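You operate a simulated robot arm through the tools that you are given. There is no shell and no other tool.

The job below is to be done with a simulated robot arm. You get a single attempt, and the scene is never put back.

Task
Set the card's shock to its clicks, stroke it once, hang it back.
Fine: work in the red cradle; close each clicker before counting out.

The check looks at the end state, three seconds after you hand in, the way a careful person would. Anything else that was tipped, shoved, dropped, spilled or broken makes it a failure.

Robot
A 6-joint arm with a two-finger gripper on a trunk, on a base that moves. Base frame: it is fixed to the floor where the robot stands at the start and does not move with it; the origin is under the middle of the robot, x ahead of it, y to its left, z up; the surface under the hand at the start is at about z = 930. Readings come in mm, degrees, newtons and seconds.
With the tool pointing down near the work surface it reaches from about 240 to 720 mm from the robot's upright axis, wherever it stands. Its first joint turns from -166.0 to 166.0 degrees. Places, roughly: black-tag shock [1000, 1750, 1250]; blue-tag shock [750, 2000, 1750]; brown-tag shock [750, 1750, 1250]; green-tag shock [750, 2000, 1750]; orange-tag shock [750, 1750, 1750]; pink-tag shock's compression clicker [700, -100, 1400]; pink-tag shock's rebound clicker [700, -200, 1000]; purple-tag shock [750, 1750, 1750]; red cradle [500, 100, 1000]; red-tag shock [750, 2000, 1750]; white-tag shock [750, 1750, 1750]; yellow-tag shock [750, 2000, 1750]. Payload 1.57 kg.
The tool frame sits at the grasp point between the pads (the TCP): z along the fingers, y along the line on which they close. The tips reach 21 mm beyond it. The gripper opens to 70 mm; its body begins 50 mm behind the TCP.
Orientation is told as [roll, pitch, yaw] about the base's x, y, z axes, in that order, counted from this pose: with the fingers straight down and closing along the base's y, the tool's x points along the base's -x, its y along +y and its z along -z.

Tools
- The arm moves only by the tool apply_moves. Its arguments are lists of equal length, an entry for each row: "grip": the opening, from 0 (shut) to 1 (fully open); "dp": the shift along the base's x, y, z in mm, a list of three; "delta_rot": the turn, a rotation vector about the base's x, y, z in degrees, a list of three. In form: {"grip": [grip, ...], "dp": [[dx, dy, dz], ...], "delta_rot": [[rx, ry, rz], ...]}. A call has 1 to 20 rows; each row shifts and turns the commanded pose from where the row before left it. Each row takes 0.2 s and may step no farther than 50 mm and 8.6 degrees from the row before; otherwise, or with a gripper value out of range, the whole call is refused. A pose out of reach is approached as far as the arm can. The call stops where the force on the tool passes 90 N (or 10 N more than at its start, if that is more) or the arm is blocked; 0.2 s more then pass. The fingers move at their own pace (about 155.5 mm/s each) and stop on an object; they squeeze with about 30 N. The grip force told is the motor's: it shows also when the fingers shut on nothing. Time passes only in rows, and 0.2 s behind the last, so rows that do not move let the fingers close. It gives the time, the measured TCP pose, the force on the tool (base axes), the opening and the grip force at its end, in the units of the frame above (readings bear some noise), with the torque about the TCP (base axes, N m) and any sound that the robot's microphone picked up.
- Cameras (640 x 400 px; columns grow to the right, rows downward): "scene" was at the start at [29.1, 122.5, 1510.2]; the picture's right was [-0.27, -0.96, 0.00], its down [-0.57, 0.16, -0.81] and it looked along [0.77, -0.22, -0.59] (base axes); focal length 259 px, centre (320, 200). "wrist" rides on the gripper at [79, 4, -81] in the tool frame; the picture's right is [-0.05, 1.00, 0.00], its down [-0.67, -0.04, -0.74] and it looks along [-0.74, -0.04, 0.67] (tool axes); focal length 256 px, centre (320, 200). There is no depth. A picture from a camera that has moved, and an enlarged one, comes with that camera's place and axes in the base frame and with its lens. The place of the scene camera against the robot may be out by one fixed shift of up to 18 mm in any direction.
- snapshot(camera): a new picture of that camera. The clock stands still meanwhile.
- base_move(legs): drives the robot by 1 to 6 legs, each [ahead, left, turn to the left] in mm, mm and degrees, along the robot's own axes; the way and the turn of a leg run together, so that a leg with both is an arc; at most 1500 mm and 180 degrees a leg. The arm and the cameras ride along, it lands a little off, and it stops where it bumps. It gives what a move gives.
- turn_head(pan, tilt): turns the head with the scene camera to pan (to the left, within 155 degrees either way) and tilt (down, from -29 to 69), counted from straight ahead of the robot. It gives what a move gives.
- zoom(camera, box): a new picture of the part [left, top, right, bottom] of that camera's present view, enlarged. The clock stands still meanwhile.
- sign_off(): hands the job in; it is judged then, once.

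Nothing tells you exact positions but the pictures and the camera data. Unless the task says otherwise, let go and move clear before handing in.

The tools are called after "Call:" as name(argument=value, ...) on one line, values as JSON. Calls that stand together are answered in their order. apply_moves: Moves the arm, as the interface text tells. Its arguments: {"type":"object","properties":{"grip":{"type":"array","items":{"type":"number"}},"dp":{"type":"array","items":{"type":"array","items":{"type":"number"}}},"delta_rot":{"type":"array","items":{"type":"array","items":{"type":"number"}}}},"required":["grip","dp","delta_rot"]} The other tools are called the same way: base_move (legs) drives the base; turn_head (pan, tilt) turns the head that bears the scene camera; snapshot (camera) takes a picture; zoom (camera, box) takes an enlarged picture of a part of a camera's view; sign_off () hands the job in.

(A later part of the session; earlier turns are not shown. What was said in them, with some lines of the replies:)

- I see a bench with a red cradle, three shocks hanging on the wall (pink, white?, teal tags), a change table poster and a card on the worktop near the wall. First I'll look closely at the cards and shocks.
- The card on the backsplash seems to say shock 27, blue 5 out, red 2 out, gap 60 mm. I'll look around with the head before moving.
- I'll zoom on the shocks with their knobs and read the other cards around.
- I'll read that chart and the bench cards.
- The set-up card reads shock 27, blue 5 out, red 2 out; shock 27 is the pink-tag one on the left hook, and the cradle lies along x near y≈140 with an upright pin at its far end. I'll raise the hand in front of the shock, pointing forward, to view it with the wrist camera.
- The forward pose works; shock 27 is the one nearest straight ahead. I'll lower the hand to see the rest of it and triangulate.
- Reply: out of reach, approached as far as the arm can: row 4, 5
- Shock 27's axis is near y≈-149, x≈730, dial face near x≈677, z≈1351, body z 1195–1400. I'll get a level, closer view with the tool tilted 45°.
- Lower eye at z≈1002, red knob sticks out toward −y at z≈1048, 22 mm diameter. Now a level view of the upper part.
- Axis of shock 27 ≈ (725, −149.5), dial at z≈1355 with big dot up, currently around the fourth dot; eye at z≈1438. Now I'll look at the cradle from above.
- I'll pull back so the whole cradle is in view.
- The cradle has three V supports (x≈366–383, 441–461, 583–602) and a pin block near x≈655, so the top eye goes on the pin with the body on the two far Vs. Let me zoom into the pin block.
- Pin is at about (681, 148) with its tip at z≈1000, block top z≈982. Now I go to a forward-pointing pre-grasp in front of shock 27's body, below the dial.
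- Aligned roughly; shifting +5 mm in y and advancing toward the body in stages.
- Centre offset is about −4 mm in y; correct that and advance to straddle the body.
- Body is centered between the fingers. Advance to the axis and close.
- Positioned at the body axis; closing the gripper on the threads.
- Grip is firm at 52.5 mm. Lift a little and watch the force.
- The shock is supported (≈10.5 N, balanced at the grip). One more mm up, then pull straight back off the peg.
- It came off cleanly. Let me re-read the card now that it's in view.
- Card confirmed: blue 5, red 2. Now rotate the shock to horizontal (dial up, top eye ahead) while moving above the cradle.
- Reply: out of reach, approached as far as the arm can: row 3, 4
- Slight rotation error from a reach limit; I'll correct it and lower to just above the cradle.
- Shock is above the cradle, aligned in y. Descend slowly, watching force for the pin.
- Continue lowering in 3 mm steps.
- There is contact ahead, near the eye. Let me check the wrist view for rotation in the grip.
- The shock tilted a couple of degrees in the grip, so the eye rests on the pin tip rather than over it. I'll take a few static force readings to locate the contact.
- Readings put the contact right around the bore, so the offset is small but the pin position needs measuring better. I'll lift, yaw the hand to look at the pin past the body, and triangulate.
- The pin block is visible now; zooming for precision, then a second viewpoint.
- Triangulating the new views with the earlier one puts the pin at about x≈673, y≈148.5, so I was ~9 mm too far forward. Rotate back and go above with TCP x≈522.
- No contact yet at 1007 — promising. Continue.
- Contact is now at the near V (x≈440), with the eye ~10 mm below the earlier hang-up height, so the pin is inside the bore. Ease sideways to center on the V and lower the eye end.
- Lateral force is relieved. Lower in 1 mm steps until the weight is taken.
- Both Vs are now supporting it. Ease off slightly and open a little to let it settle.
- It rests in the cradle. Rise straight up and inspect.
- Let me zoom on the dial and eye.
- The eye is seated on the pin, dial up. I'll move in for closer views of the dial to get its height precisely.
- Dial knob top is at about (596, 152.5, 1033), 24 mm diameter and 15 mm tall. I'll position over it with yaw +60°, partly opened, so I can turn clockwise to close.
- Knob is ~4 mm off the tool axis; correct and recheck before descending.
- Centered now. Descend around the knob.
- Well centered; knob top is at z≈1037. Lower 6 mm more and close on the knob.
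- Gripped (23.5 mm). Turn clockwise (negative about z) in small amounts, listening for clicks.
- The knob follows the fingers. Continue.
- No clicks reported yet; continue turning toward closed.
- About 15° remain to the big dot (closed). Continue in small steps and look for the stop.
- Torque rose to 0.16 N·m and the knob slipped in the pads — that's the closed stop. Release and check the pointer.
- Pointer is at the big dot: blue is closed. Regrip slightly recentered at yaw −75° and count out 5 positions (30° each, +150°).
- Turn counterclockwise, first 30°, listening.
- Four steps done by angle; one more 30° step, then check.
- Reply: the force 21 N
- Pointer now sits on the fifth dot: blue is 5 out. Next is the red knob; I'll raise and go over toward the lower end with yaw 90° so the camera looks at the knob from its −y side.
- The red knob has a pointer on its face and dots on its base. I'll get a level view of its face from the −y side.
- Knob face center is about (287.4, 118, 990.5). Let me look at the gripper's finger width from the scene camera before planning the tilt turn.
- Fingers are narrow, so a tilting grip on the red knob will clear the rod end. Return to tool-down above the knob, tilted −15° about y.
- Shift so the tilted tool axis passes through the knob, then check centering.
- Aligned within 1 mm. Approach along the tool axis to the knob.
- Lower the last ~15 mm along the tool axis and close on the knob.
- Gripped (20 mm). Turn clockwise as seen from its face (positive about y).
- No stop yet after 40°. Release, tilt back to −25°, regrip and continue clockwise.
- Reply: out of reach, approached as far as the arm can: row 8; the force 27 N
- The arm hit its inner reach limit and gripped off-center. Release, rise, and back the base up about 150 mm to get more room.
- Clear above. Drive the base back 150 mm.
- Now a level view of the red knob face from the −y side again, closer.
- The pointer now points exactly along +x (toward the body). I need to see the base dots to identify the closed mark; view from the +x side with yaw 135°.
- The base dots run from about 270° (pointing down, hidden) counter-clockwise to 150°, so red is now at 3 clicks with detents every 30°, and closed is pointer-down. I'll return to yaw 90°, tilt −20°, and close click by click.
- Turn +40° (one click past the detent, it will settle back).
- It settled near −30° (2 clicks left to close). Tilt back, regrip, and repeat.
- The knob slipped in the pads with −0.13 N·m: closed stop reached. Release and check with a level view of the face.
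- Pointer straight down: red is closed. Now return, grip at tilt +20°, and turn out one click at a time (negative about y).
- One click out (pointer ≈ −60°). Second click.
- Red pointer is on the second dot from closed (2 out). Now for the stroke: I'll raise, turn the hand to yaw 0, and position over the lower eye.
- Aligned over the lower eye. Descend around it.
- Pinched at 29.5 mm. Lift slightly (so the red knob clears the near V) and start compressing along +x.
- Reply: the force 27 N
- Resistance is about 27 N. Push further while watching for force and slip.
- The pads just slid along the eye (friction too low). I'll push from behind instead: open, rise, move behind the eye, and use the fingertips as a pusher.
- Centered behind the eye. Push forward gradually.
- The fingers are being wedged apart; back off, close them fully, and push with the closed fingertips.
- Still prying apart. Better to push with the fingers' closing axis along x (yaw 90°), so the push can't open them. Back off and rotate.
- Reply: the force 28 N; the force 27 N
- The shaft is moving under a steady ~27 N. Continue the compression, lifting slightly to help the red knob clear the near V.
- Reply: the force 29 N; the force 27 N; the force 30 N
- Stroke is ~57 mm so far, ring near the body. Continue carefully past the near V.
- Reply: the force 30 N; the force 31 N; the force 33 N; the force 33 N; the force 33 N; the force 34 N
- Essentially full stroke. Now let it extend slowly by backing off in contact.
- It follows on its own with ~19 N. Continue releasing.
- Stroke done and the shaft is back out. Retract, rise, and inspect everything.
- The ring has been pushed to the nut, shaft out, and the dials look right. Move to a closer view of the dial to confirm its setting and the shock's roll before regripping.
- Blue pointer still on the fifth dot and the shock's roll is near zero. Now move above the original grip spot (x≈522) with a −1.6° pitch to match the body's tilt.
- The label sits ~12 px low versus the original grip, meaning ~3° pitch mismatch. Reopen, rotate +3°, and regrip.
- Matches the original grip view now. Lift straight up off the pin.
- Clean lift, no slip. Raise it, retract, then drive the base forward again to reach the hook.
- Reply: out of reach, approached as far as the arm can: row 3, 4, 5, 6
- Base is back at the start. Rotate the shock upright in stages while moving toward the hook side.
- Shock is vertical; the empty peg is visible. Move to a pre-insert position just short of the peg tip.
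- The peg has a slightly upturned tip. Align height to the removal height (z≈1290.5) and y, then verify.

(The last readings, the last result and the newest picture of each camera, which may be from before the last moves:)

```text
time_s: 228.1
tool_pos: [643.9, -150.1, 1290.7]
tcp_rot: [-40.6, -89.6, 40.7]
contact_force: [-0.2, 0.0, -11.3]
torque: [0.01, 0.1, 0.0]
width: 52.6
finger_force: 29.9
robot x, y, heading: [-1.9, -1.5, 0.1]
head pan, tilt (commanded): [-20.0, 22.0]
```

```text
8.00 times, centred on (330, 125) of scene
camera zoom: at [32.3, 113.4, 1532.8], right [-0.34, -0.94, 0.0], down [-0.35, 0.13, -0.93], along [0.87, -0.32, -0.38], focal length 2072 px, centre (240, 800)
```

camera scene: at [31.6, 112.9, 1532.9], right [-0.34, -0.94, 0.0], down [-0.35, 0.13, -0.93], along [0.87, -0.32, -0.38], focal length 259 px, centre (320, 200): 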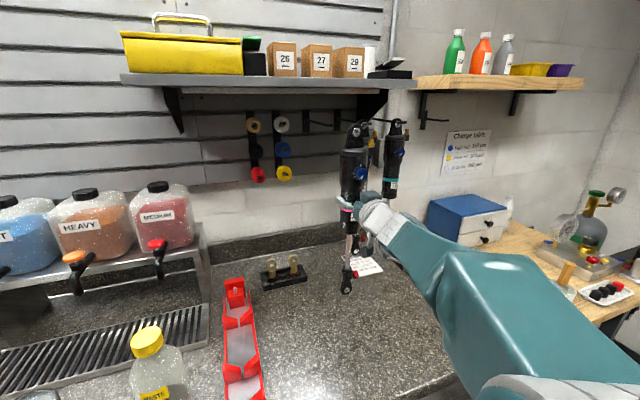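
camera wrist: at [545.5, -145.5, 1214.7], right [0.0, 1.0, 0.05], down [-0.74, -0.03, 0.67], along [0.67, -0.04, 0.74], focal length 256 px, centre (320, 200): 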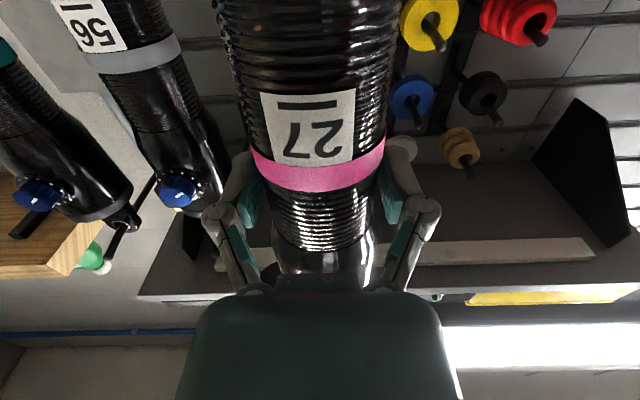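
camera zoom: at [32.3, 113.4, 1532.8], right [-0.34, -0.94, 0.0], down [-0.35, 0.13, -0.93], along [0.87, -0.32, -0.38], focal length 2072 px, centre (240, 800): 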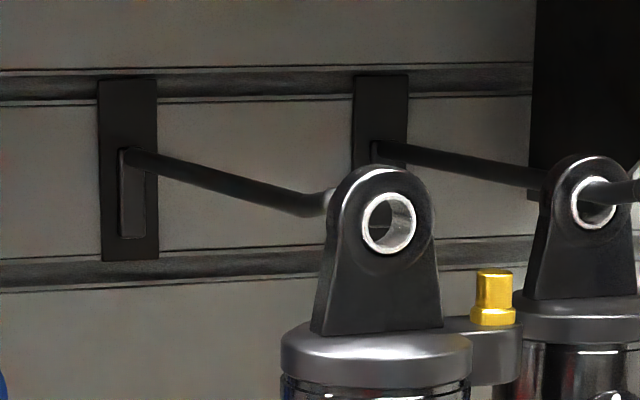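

Bore lines up with the tip. Advance carefully onto the peg.

Call:
apply_moves(grip=[0, 0, 0, 0], dp=[[5, 0, 0], [5, 0, 0], [5, 0, 0], [0, 0, 0]], delta_rot=[[0, 0, 0], [0, 0, 0], [0, 0, 0], [0, 0, 0]])

Call:
zoom(camera="scene", box=[290, 100, 370, 150])

```text
time_s: 229.1
tool_pos: [659.2, -150.0, 1291.8]
tcp_rot: [-38.2, -89.7, 38.4]
contact_force: [-0.6, -0.8, -10.1]
torque: [0.04, 0.07, -0.03]
width: 52.4
finger_force: 29.8
robot x, y, heading: [-1.7, -1.6, 0.0]
head pan, tilt (commanded): [-20.0, 22.0]
```

```text
8.00 times, centred on (330, 125) of scene
camera zoom: at [32.4, 113.4, 1532.8], right [-0.34, -0.94, 0.0], down [-0.35, 0.13, -0.93], along [0.87, -0.32, -0.38], focal length 2072 px, centre (240, 800)
```

zoom: 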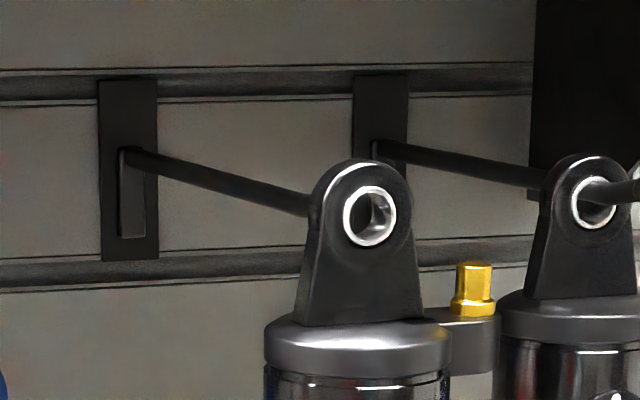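

Call:
apply_moves(grip=[0, 0, 0, 0, 0], dp=[[4, 0, 0], [4, 0, 0], [4, 0, 0], [4, 0, 0], [0, 0, 0]], delta_rot=[[0, 0, 0], [0, 0, 0], [0, 0, 0], [0, 0, 0], [0, 0, 0]])

Call:
zoom(camera="scene", box=[290, 100, 370, 150])

```text
time_s: 230.3
tool_pos: [675.5, -151.0, 1290.5]
tcp_rot: [-40.8, -89.7, 41.0]
contact_force: [0.8, -0.5, -11.0]
torque: [0.03, 0.09, 0.0]
width: 52.6
finger_force: 30.0
robot x, y, heading: [0.2, 1.0, 0.3]
head pan, tilt (commanded): [-20.0, 22.0]
```

```text
8.00 times, centred on (330, 125) of scene
camera zoom: at [32.5, 113.4, 1532.8], right [-0.34, -0.94, 0.0], down [-0.35, 0.13, -0.93], along [0.87, -0.32, -0.38], focal length 2072 px, centre (240, 800)
```

zoom: 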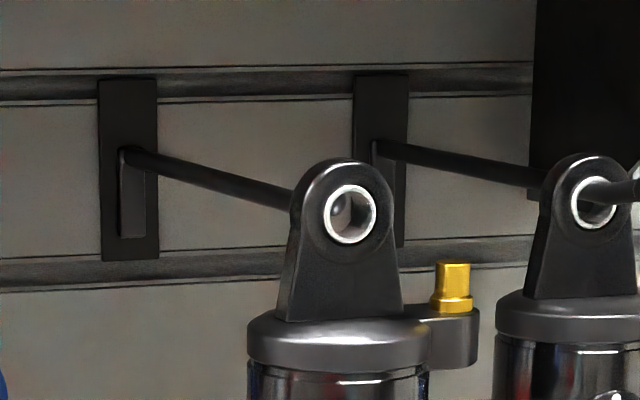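

The tip has entered the bore. Continue.

Call:
apply_moves(grip=[0, 0, 0, 0, 0, 0], dp=[[4, 0, 0], [4, 0, 0], [4, 0, 0], [4, 0, 0], [4, 0, 0], [0, 0, 0]], delta_rot=[[0, 0, 0], [0, 0, 0], [0, 0, 0], [0, 0, 0], [0, 0, 0], [0, 0, 0]])

Call:
zoom(camera="scene", box=[290, 100, 370, 150])

```text
time_s: 231.7
tool_pos: [697.4, -150.7, 1288.4]
tcp_rot: [-38.6, -89.7, 38.7]
contact_force: [0.1, 0.4, -11.0]
torque: [-0.01, 0.03, -0.01]
width: 52.5
finger_force: 30.1
robot x, y, heading: [-4.1, -0.5, 0.0]
head pan, tilt (commanded): [-20.0, 22.0]
```

```text
8.00 times, centred on (330, 125) of scene
camera zoom: at [32.6, 113.4, 1532.8], right [-0.34, -0.94, 0.0], down [-0.35, 0.13, -0.93], along [0.87, -0.32, -0.38], focal length 2072 px, centre (240, 800)
```

zoom: 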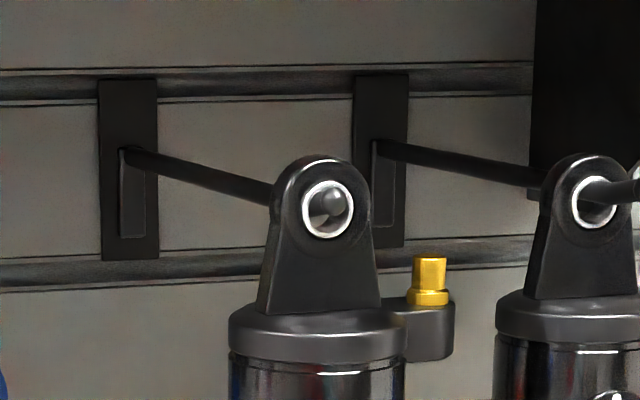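

Call:
apply_moves(grip=[0, 0, 0, 0, 0, 0, 0], dp=[[4, 0, 0.3], [4, 0, 0.3], [4, 0, 0.3], [4, 0, 0], [4, 0, 0], [4, 0, 0], [0, 0, 0]], delta_rot=[[0, 0, 0], [0, 0, 0], [0, 0, 0], [0, 0, 0], [0, 0, 0], [0, 0, 0], [0, 0, 0]])

Call:
zoom(camera="scene", box=[290, 100, 370, 150])

Call:
snapshot(camera="wrist")

```text
time_s: 233.3
tool_pos: [719.4, -150.1, 1290.9]
tcp_rot: [-42.1, -89.7, 42.3]
contact_force: [-0.1, -0.1, -10.9]
torque: [0.0, 0.05, -0.01]
width: 52.7
finger_force: 30.3
robot x, y, heading: [-5.5, -1.5, 0.0]
head pan, tilt (commanded): [-20.0, 22.0]
```

```text
8.00 times, centred on (330, 125) of scene
camera zoom: at [32.8, 113.4, 1532.8], right [-0.34, -0.94, 0.0], down [-0.35, 0.13, -0.93], along [0.87, -0.32, -0.38], focal length 2072 px, centre (240, 800)
```

zoom: 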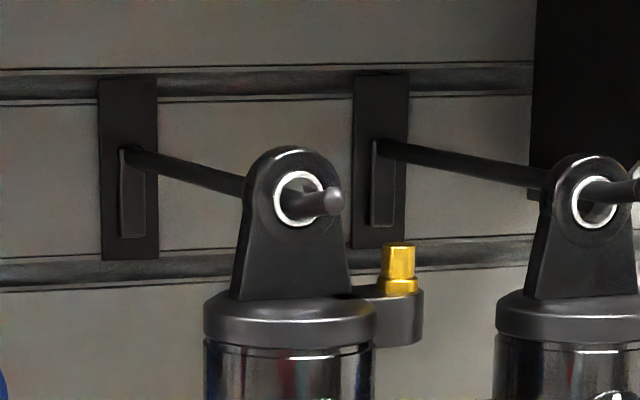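

```text
taken
camera wrist: at [639.9, -146.7, 1211.1], right [0.0, 1.0, 0.05], down [-0.74, -0.03, 0.67], along [0.67, -0.04, 0.74], focal length 256 px, centre (320, 200)
```

wrist: 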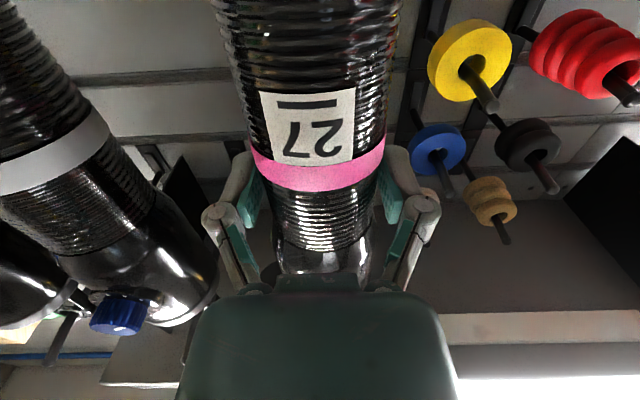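

On the peg at the original depth. Lower to transfer the weight onto the hook.

Call:
apply_moves(grip=[0, 0, 0, 0], dp=[[1.5, 0, -1], [0, 0, -1], [0, 0, -1], [0, 0, 0]], delta_rot=[[0, 0, 0], [0, 0, 0], [0, 0, 0], [0, 0, 0]])

Call:
apply_moves(grip=[0, 0], dp=[[0, 0, -1], [0, 0, 0]], delta_rot=[[0, 0, 0], [0, 0, 0]])

Call:
apply_moves(grip=[0, 0], dp=[[0, 0, -1], [0, 0, 0]], delta_rot=[[0, 0, 0], [0, 0, 0]])

Call:
zoom(camera="scene", box=[290, 100, 370, 150])

```text
time_s: 234.3
tool_pos: [723.2, -150.5, 1289.0]
tcp_rot: [-41.1, -89.8, 41.2]
contact_force: [0.5, 0.4, -10.8]
torque: [0.05, 0.05, -0.03]
width: 52.8
finger_force: 29.4
robot x, y, heading: [1.2, 0.8, -0.0]
head pan, tilt (commanded): [-20.0, 22.0]
```

```text
time_s: 234.9
tool_pos: [722.4, -150.9, 1288.7]
tcp_rot: [-37.6, -89.6, 37.7]
contact_force: [0.0, 0.4, -10.3]
torque: [0.04, 0.05, -0.03]
width: 52.5
finger_force: 30.4
robot x, y, heading: [-3.2, 0.5, 0.0]
head pan, tilt (commanded): [-20.0, 22.0]
```

```text
time_s: 235.5
tool_pos: [722.9, -151.1, 1286.3]
tcp_rot: [-40.3, -89.5, 40.4]
contact_force: [-0.3, -0.5, -10.4]
torque: [0.0, 0.07, 0.0]
width: 52.5
finger_force: 30.3
robot x, y, heading: [0.9, -0.1, 0.1]
head pan, tilt (commanded): [-20.0, 22.0]
```

```text
8.00 times, centred on (330, 125) of scene
camera zoom: at [32.8, 113.4, 1532.8], right [-0.34, -0.94, 0.0], down [-0.35, 0.13, -0.93], along [0.87, -0.32, -0.38], focal length 2072 px, centre (240, 800)
```

zoom: 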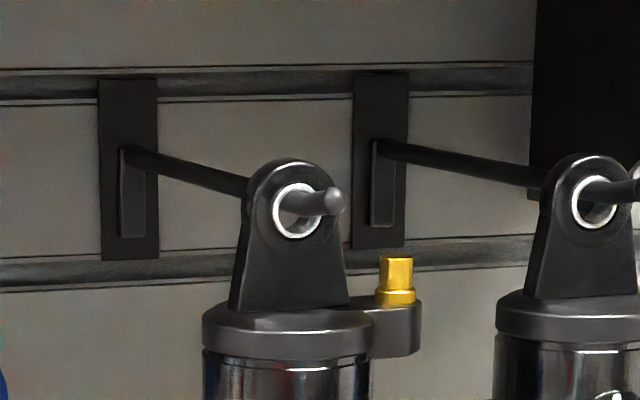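

Call:
apply_moves(grip=[0, 0], dp=[[0, 0, -1], [0, 0, 0]], delta_rot=[[0, 0, 0], [0, 0, 0]])

Call:
apply_moves(grip=[0, 0], dp=[[0, 0, -1], [0, 0, 0]], delta_rot=[[0, 0, 0], [0, 0, 0]])

Call:
apply_moves(grip=[0, 0], dp=[[0, 0, -0.7], [0, 0, 0]], delta_rot=[[0, 0, 0], [0, 0, 0]])

```text
time_s: 236.1
tool_pos: [721.0, -151.0, 1286.2]
tcp_rot: [-44.1, -89.7, 44.2]
contact_force: [0.1, 0.7, -10.2]
torque: [-0.04, 0.07, 0.01]
width: 52.5
finger_force: 29.7
robot x, y, heading: [-2.3, -0.8, -0.4]
head pan, tilt (commanded): [-20.0, 22.0]
```

```text
time_s: 236.7
tool_pos: [721.5, -149.5, 1285.7]
tcp_rot: [-47.9, -89.7, 48.0]
contact_force: [0.6, -0.2, -7.8]
torque: [-0.08, 0.13, -0.02]
width: 52.5
finger_force: 29.9
robot x, y, heading: [-6.1, 2.3, 0.2]
head pan, tilt (commanded): [-20.0, 22.0]
```

```text
time_s: 237.3
tool_pos: [722.8, -150.1, 1285.4]
tcp_rot: [-57.7, -89.7, 57.8]
contact_force: [0.5, 1.6, -3.7]
torque: [-0.11, 0.0, -0.04]
width: 52.6
finger_force: 30.3
robot x, y, heading: [-2.4, -1.0, 0.1]
head pan, tilt (commanded): [-20.0, 22.0]
```

Call:
apply_moves(grip=[0, 0], dp=[[0, 0, -0.7], [0, 0, 0]], delta_rot=[[0, 0, 0], [0, 0, 0]])

Call:
zoom(camera="scene", box=[290, 100, 430, 300])

```text
time_s: 237.9
tool_pos: [722.0, -150.4, 1283.9]
tcp_rot: [-82.0, -89.7, 82.2]
contact_force: [3.8, 0.7, 7.7]
torque: [-0.13, 0.71, 0.01]
width: 52.5
finger_force: 30.5
robot x, y, heading: [-1.2, -1.7, -0.1]
head pan, tilt (commanded): [-20.0, 22.0]
```

```text
2.00 times, centred on (360, 200) of scene
camera zoom: at [31.8, 114.3, 1532.9], right [-0.34, -0.94, 0.0], down [-0.35, 0.13, -0.93], along [0.87, -0.32, -0.38], focal length 518 px, centre (240, 200)
```

zoom: 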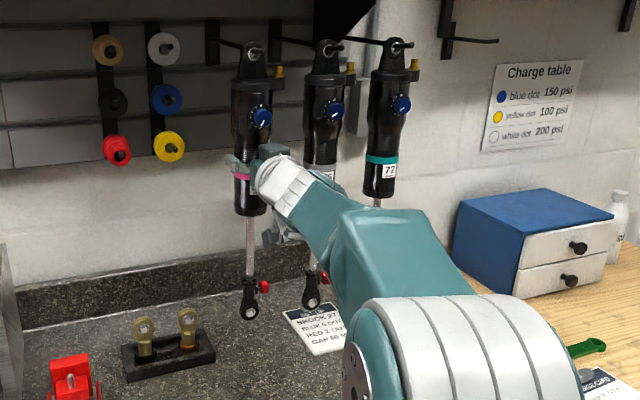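

Slightly over-lowered; ease up 0.5 mm and release gently.

Call:
apply_moves(grip=[0, 0], dp=[[0, 0, 0.4], [0, 0, 0]], delta_rot=[[0, 0, 0], [0, 0, 0]])

Call:
apply_moves(grip=[0.76, 0.78, 0.82, 0.9, 1, 1], dp=[[0, 0, 0], [0, 0, 0], [0, 0, 0], [0, 0, 0], [0, 0, 0], [0, 0, 0]], delta_rot=[[0, 0, 0], [0, 0, 0], [0, 0, 0], [0, 0, 0], [0, 0, 0], [0, 0, 0]])

Call:
snapshot(camera="wrist")

Call:
zoom(camera="scene", box=[290, 100, 430, 300])

```text
time_s: 238.5
tool_pos: [720.1, -150.1, 1284.8]
tcp_rot: [-66.9, -89.7, 67.2]
contact_force: [4.5, 0.3, 12.4]
torque: [0.09, 0.64, -0.01]
width: 52.5
finger_force: 30.2
robot x, y, heading: [1.9, -1.3, -0.0]
head pan, tilt (commanded): [-20.0, 22.0]
```

```text
time_s: 239.9
tool_pos: [721.1, -150.6, 1283.4]
tcp_rot: [-47.0, -89.8, 47.1]
contact_force: [0.6, 0.1, 0.1]
torque: [-0.02, 0.02, 0.04]
width: 69.8
finger_force: 0.1
robot x, y, heading: [-1.1, 2.5, -0.2]
head pan, tilt (commanded): [-20.0, 22.0]
```

```text
taken
camera wrist: at [641.2, -146.5, 1204.2], right [0.0, 1.0, 0.05], down [-0.74, -0.03, 0.67], along [0.67, -0.04, 0.74], focal length 256 px, centre (320, 200)
```

wrist: 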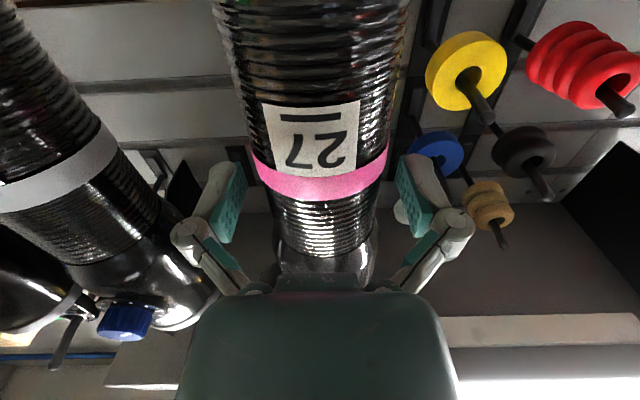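

```text
2.00 times, centred on (360, 200) of scene
camera zoom: at [31.8, 113.7, 1532.9], right [-0.34, -0.94, 0.0], down [-0.35, 0.13, -0.93], along [0.87, -0.32, -0.38], focal length 518 px, centre (240, 200)
```

zoom: 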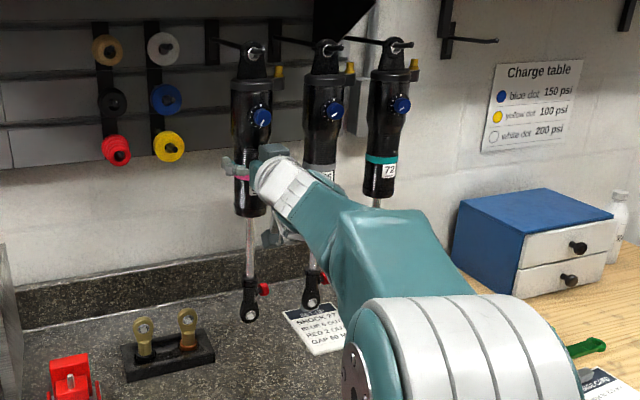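

It hangs freely between the open fingers. Back away straight along −x.

Call:
apply_moves(grip=[1, 1, 1, 1, 1, 1, 1, 1, 1], dp=[[-5, 0, 0], [-10, 0, 0], [-15, 0, 0], [-20, 0, 0], [-20, 0, 0], [-30, 0, 0], [-40, 0, 0], [-40, 0, 0], [0, 0, 0]], delta_rot=[[0, 0, 0], [0, 0, 0], [0, 0, 0], [0, 0, 0], [0, 0, 0], [0, 0, 0], [0, 0, 0], [0, 0, 0], [0, 0, 0]])

Call:
snapshot(camera="wrist")

Call:
zoom(camera="scene", box=[290, 100, 430, 300])

```text
time_s: 241.9
tool_pos: [542.9, -149.4, 1281.2]
tcp_rot: [-49.8, -89.7, 49.8]
contact_force: [-0.5, 0.6, -0.1]
torque: [-0.01, -0.01, -0.02]
width: 70.0
finger_force: 0.1
robot x, y, heading: [-0.6, -2.3, 0.0]
head pan, tilt (commanded): [-20.0, 22.0]
```

```text
taken
camera wrist: at [463.1, -146.7, 1201.5], right [0.0, 1.0, 0.05], down [-0.74, -0.03, 0.67], along [0.67, -0.03, 0.74], focal length 256 px, centre (320, 200)
```

wrist: 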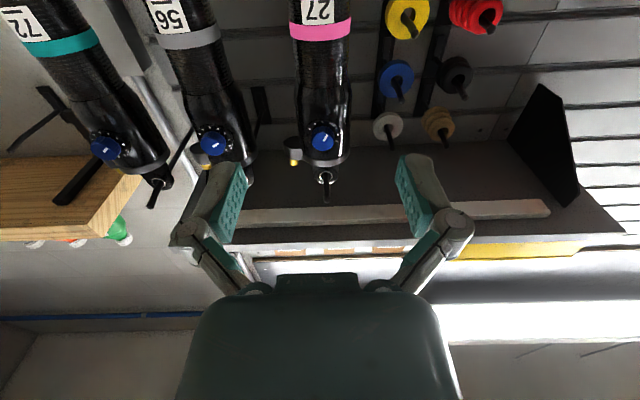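

```text
2.00 times, centred on (360, 200) of scene
camera zoom: at [30.7, 114.0, 1532.9], right [-0.34, -0.94, 0.0], down [-0.35, 0.13, -0.93], along [0.87, -0.32, -0.38], focal length 518 px, centre (240, 200)
```

zoom: 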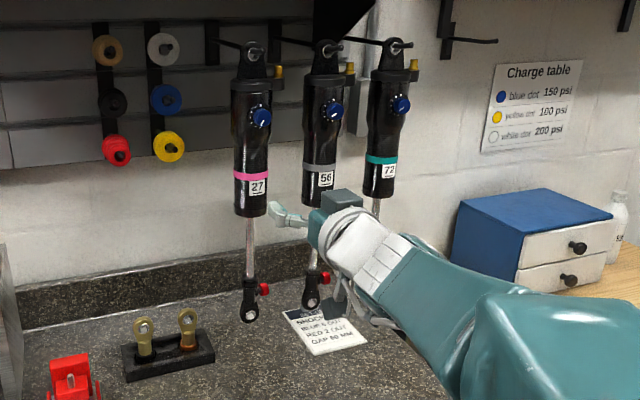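

Hung back. Verify the dials with zooms.

Call:
zoom(camera="wrist", box=[280, 100, 360, 160])

Call:
zoom(camera="scene", box=[300, 105, 400, 165])

Call:
apply_moves(grip=[1, 1, 1, 1, 1, 1, 1, 1], dp=[[-10, 0, 0], [-10, 0, -10], [-10, 0, -20], [-10, 0, -30], [-10, 0, -30], [0, 0, -30], [0, 0, -30], [0, 0, -30]], delta_rot=[[0, 6, 0], [0, 6, 0], [0, 6, 0], [0, 6, 0], [0, 6, 0], [0, 6, 0], [0, 6, 0], [0, 6, 0]])

Call:
snapshot(camera="wrist")

```text
6.67 times, centred on (320, 130) of wrist
camera zoom: at [463.1, -146.7, 1201.5], right [0.0, 1.0, 0.05], down [-0.74, -0.03, 0.67], along [0.67, -0.03, 0.74], focal length 1707 px, centre (320, 667)
```

zoom: 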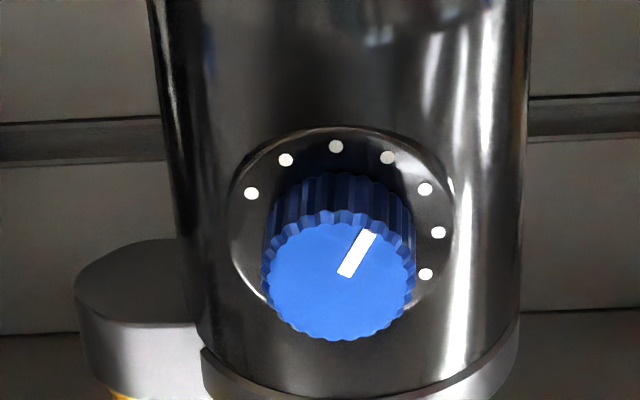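

```text
6.40 times, centred on (350, 135) of scene
camera zoom: at [30.7, 114.0, 1532.9], right [-0.34, -0.94, 0.0], down [-0.35, 0.13, -0.93], along [0.87, -0.32, -0.38], focal length 1657 px, centre (128, 616)
```

zoom: 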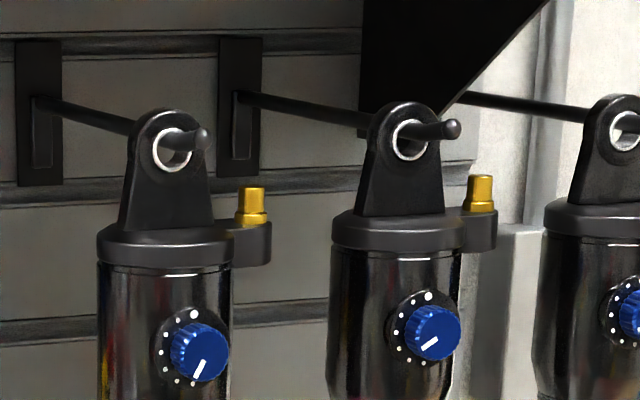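

```text
time_s: 243.7
tool_pos: [489.6, -151.3, 1105.2]
tcp_rot: [-0.2, -41.6, 0.2]
contact_force: [-0.2, -0.4, -0.4]
torque: [-0.03, 0.02, 0.0]
width: 70.0
finger_force: 0.0
robot x, y, heading: [-1.1, 0.3, -0.1]
head pan, tilt (commanded): [-20.0, 22.0]
```

```text
taken
camera wrist: at [378.3, -147.5, 1112.2], right [0.04, 1.0, 0.03], down [0.0, -0.03, 1.0], along [1.0, -0.04, 0.0], focal length 256 px, centre (320, 200)
```

wrist: 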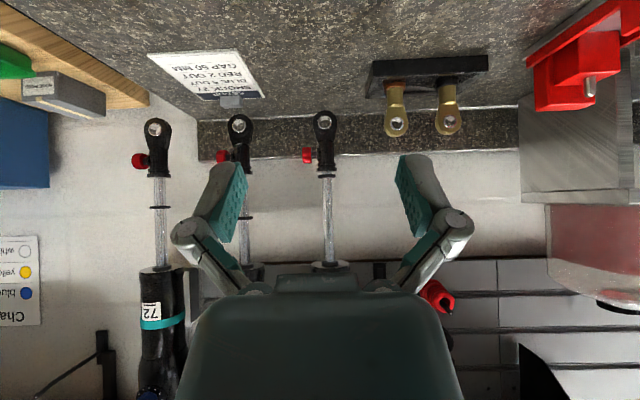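

Blue still reads 5. I'll take one more look at the red knob's face from the right side to confirm it after the stroke.

Call:
apply_moves(grip=[1, 1, 1, 1, 1, 1, 1], dp=[[0, -25, -5], [5, -25, -10], [10, -25, -10], [10, -25, -10], [10, -25, -10], [10, -12, -5], [0, 0, 0]], delta_rot=[[0, 0, 6], [0, 0, 6], [0, 0, 6], [0, 0, 6], [0, 0, 6], [0, 0, 5], [0, 0, 0]])

Call:
snapshot(camera="wrist")

```text
time_s: 245.3
tool_pos: [537.7, -289.8, 1054.4]
tcp_rot: [0.0, -41.8, 35.3]
contact_force: [0.4, 0.4, 0.4]
torque: [-0.01, 0.0, 0.0]
width: 69.9
finger_force: 0.1
robot x, y, heading: [-0.5, -1.5, 0.1]
head pan, tilt (commanded): [-20.0, 22.0]
```

```text
taken
camera wrist: at [444.3, -351.2, 1060.1], right [-0.54, 0.84, 0.04], down [0.02, -0.03, 1.0], along [0.84, 0.55, 0.0], focal length 256 px, centre (320, 200)
```

wrist: 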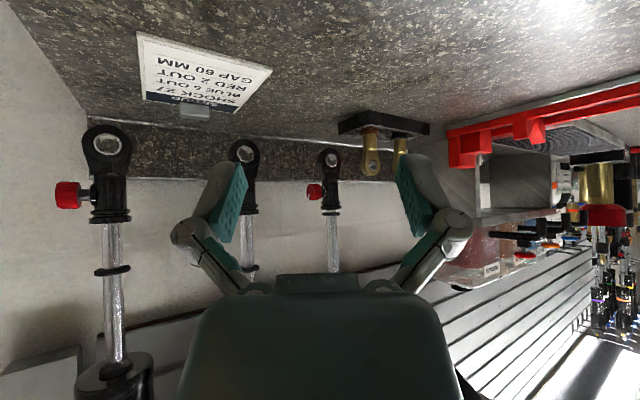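

Call:
zoom(camera="wrist", box=[296, 140, 360, 220])

Call:
zoom(camera="wrist", box=[306, 175, 338, 205])

```text
5.00 times, centred on (328, 180) of wrist
camera zoom: at [444.3, -351.2, 1060.1], right [-0.54, 0.84, 0.04], down [0.02, -0.03, 1.0], along [0.84, 0.55, 0.0], focal length 1280 px, centre (280, 300)
```

zoom: 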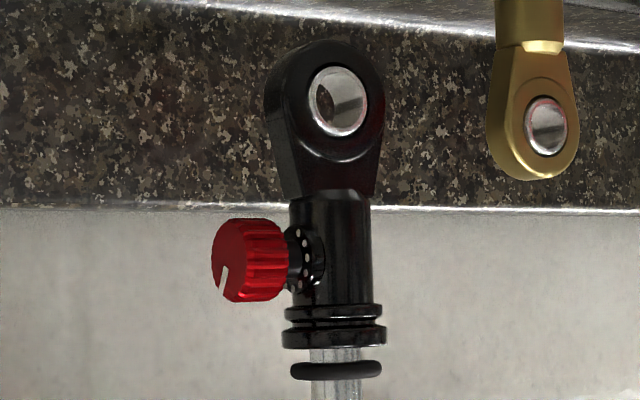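

```text
13.33 times, centred on (322, 190) of wrist
camera zoom: at [444.3, -351.2, 1060.1], right [-0.54, 0.84, 0.04], down [0.02, -0.03, 1.0], along [0.84, 0.55, 0.0], focal length 3413 px, centre (293, 333)
```

zoom: 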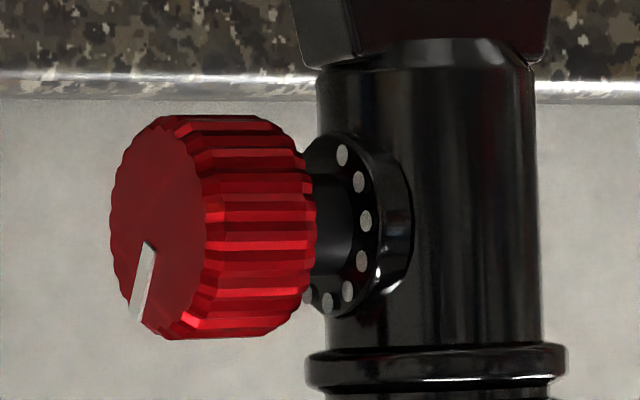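

Red pointer sits at 30° from the rod axis — 2 out — and the ring moved with the stroke. Retreat to a clear pose and take a last overall look.

Call:
apply_moves(grip=[1, 1, 1, 1, 1, 1, 1, 1, 1, 1], dp=[[-15, 10, 10], [-15, 25, 15], [-15, 30, 15], [-15, 30, 15], [-10, 35, 10], [-5, 35, 0], [0, 35, 0], [0, 35, 0], [0, 35, 0], [0, 35, 0]], delta_rot=[[0, 0, -7], [0, 0, -7], [0, 0, -7], [0, 0, -7], [0, 0, -7], [0, 8, 0], [0, 8.5, 0], [0, 8.5, 0], [0, 8.5, 0], [0, 8, 0]])

Call:
snapshot(camera="wrist")

Call:
snapshot(camera="scene")

Call:
turn_head(pan=15, tilt=40)

Call:
snapshot(camera="scene")

```text
time_s: 247.5
tool_pos: [461.7, 18.6, 1117.9]
tcp_rot: [0.1, -0.1, 0.2]
contact_force: [0.4, -0.5, -0.6]
torque: [-0.01, -0.02, 0.0]
width: 70.1
finger_force: 0.0
robot x, y, heading: [-0.2, 2.5, 0.3]
head pan, tilt (commanded): [-20.0, 22.0]
```

```text
taken
camera wrist: at [384.4, 22.6, 1198.6], right [0.05, 1.0, 0.0], down [0.66, -0.03, 0.75], along [0.75, -0.04, -0.66], focal length 256 px, centre (320, 200)
```

wrist: 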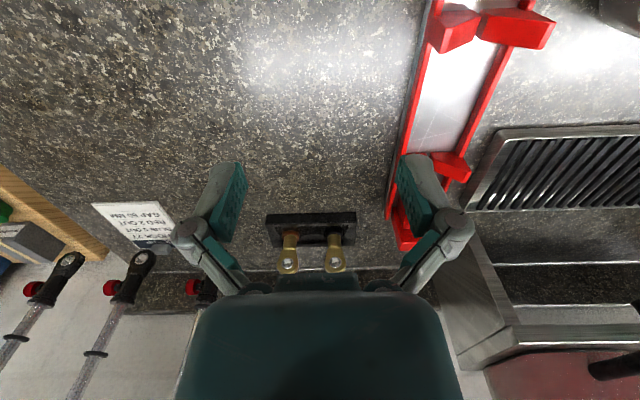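

```text
taken
camera scene: at [31.3, 115.5, 1532.8], right [-0.34, -0.94, 0.0], down [-0.35, 0.13, -0.93], along [0.87, -0.32, -0.38], focal length 259 px, centre (320, 200)
```

scene: 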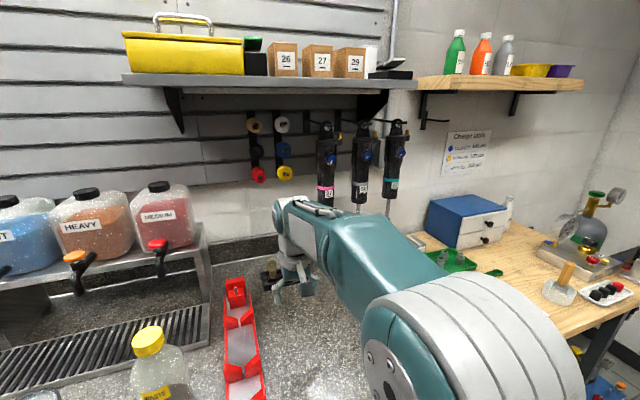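

```text
time_s: 248.5
tool_pos: [462.6, 18.7, 1117.9]
tcp_rot: [0.1, -0.3, 0.3]
contact_force: [0.6, -0.4, 1.3]
torque: [0.0, -0.01, -0.01]
width: 69.8
finger_force: 0.1
robot x, y, heading: [-1.8, 0.0, 0.1]
head pan, tilt (commanded): [15.0, 40.0]
```

```text
taken
camera scene: at [26.1, 168.2, 1504.7], right [0.26, -0.97, 0.0], down [-0.62, -0.17, -0.77], along [0.74, 0.2, -0.64], focal length 259 px, centre (320, 200)
```

scene: 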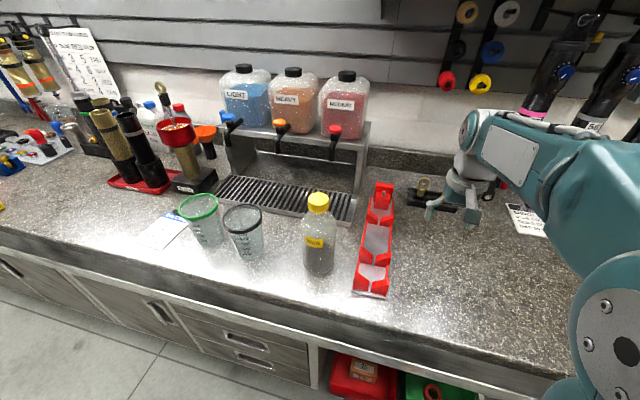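

The shock hangs on its hook with blue 5 out and red 2 out, it has had one stroke, and the bench looks undisturbed. The hand is clear, so I'm handing in.

Call:
sign_off()

```text
The job is handed in.
```

I set shock 27 (pink tag) to the card's clicks, stroked it once in the red cradle and hung it back on its hook. I then handed the job in.

- **Blue (compression):** I closed it to its stop, then opened it 5. The pointer is on the fifth dot from the big dot, and still read 5 once hung.
- **Red (rebound):** I closed it to its stop, then opened it 2. The pointer was two dots out from closed, and still looked right once hung.
- **Stroke:** I pushed it once, slowly, through about 115 mm, nearly its full travel, then let it come back out on its own. The travel ring was pushed down to the nut and is still there.
- **Counting:** the microphone picked up no clicks. I counted by the dots and pointer angles (30° per dot), taking one dot as one click.
- **Not done:** the card also says "GAP 60 MM". You asked only for the clicks, so I didn't set it. If that means the travel ring, it sat about 65–70 mm from the body before the stroke and is now further away.

Nothing else on the bench looked moved in the last pictures. I drove the base back for part of the work and returned it to where it started.
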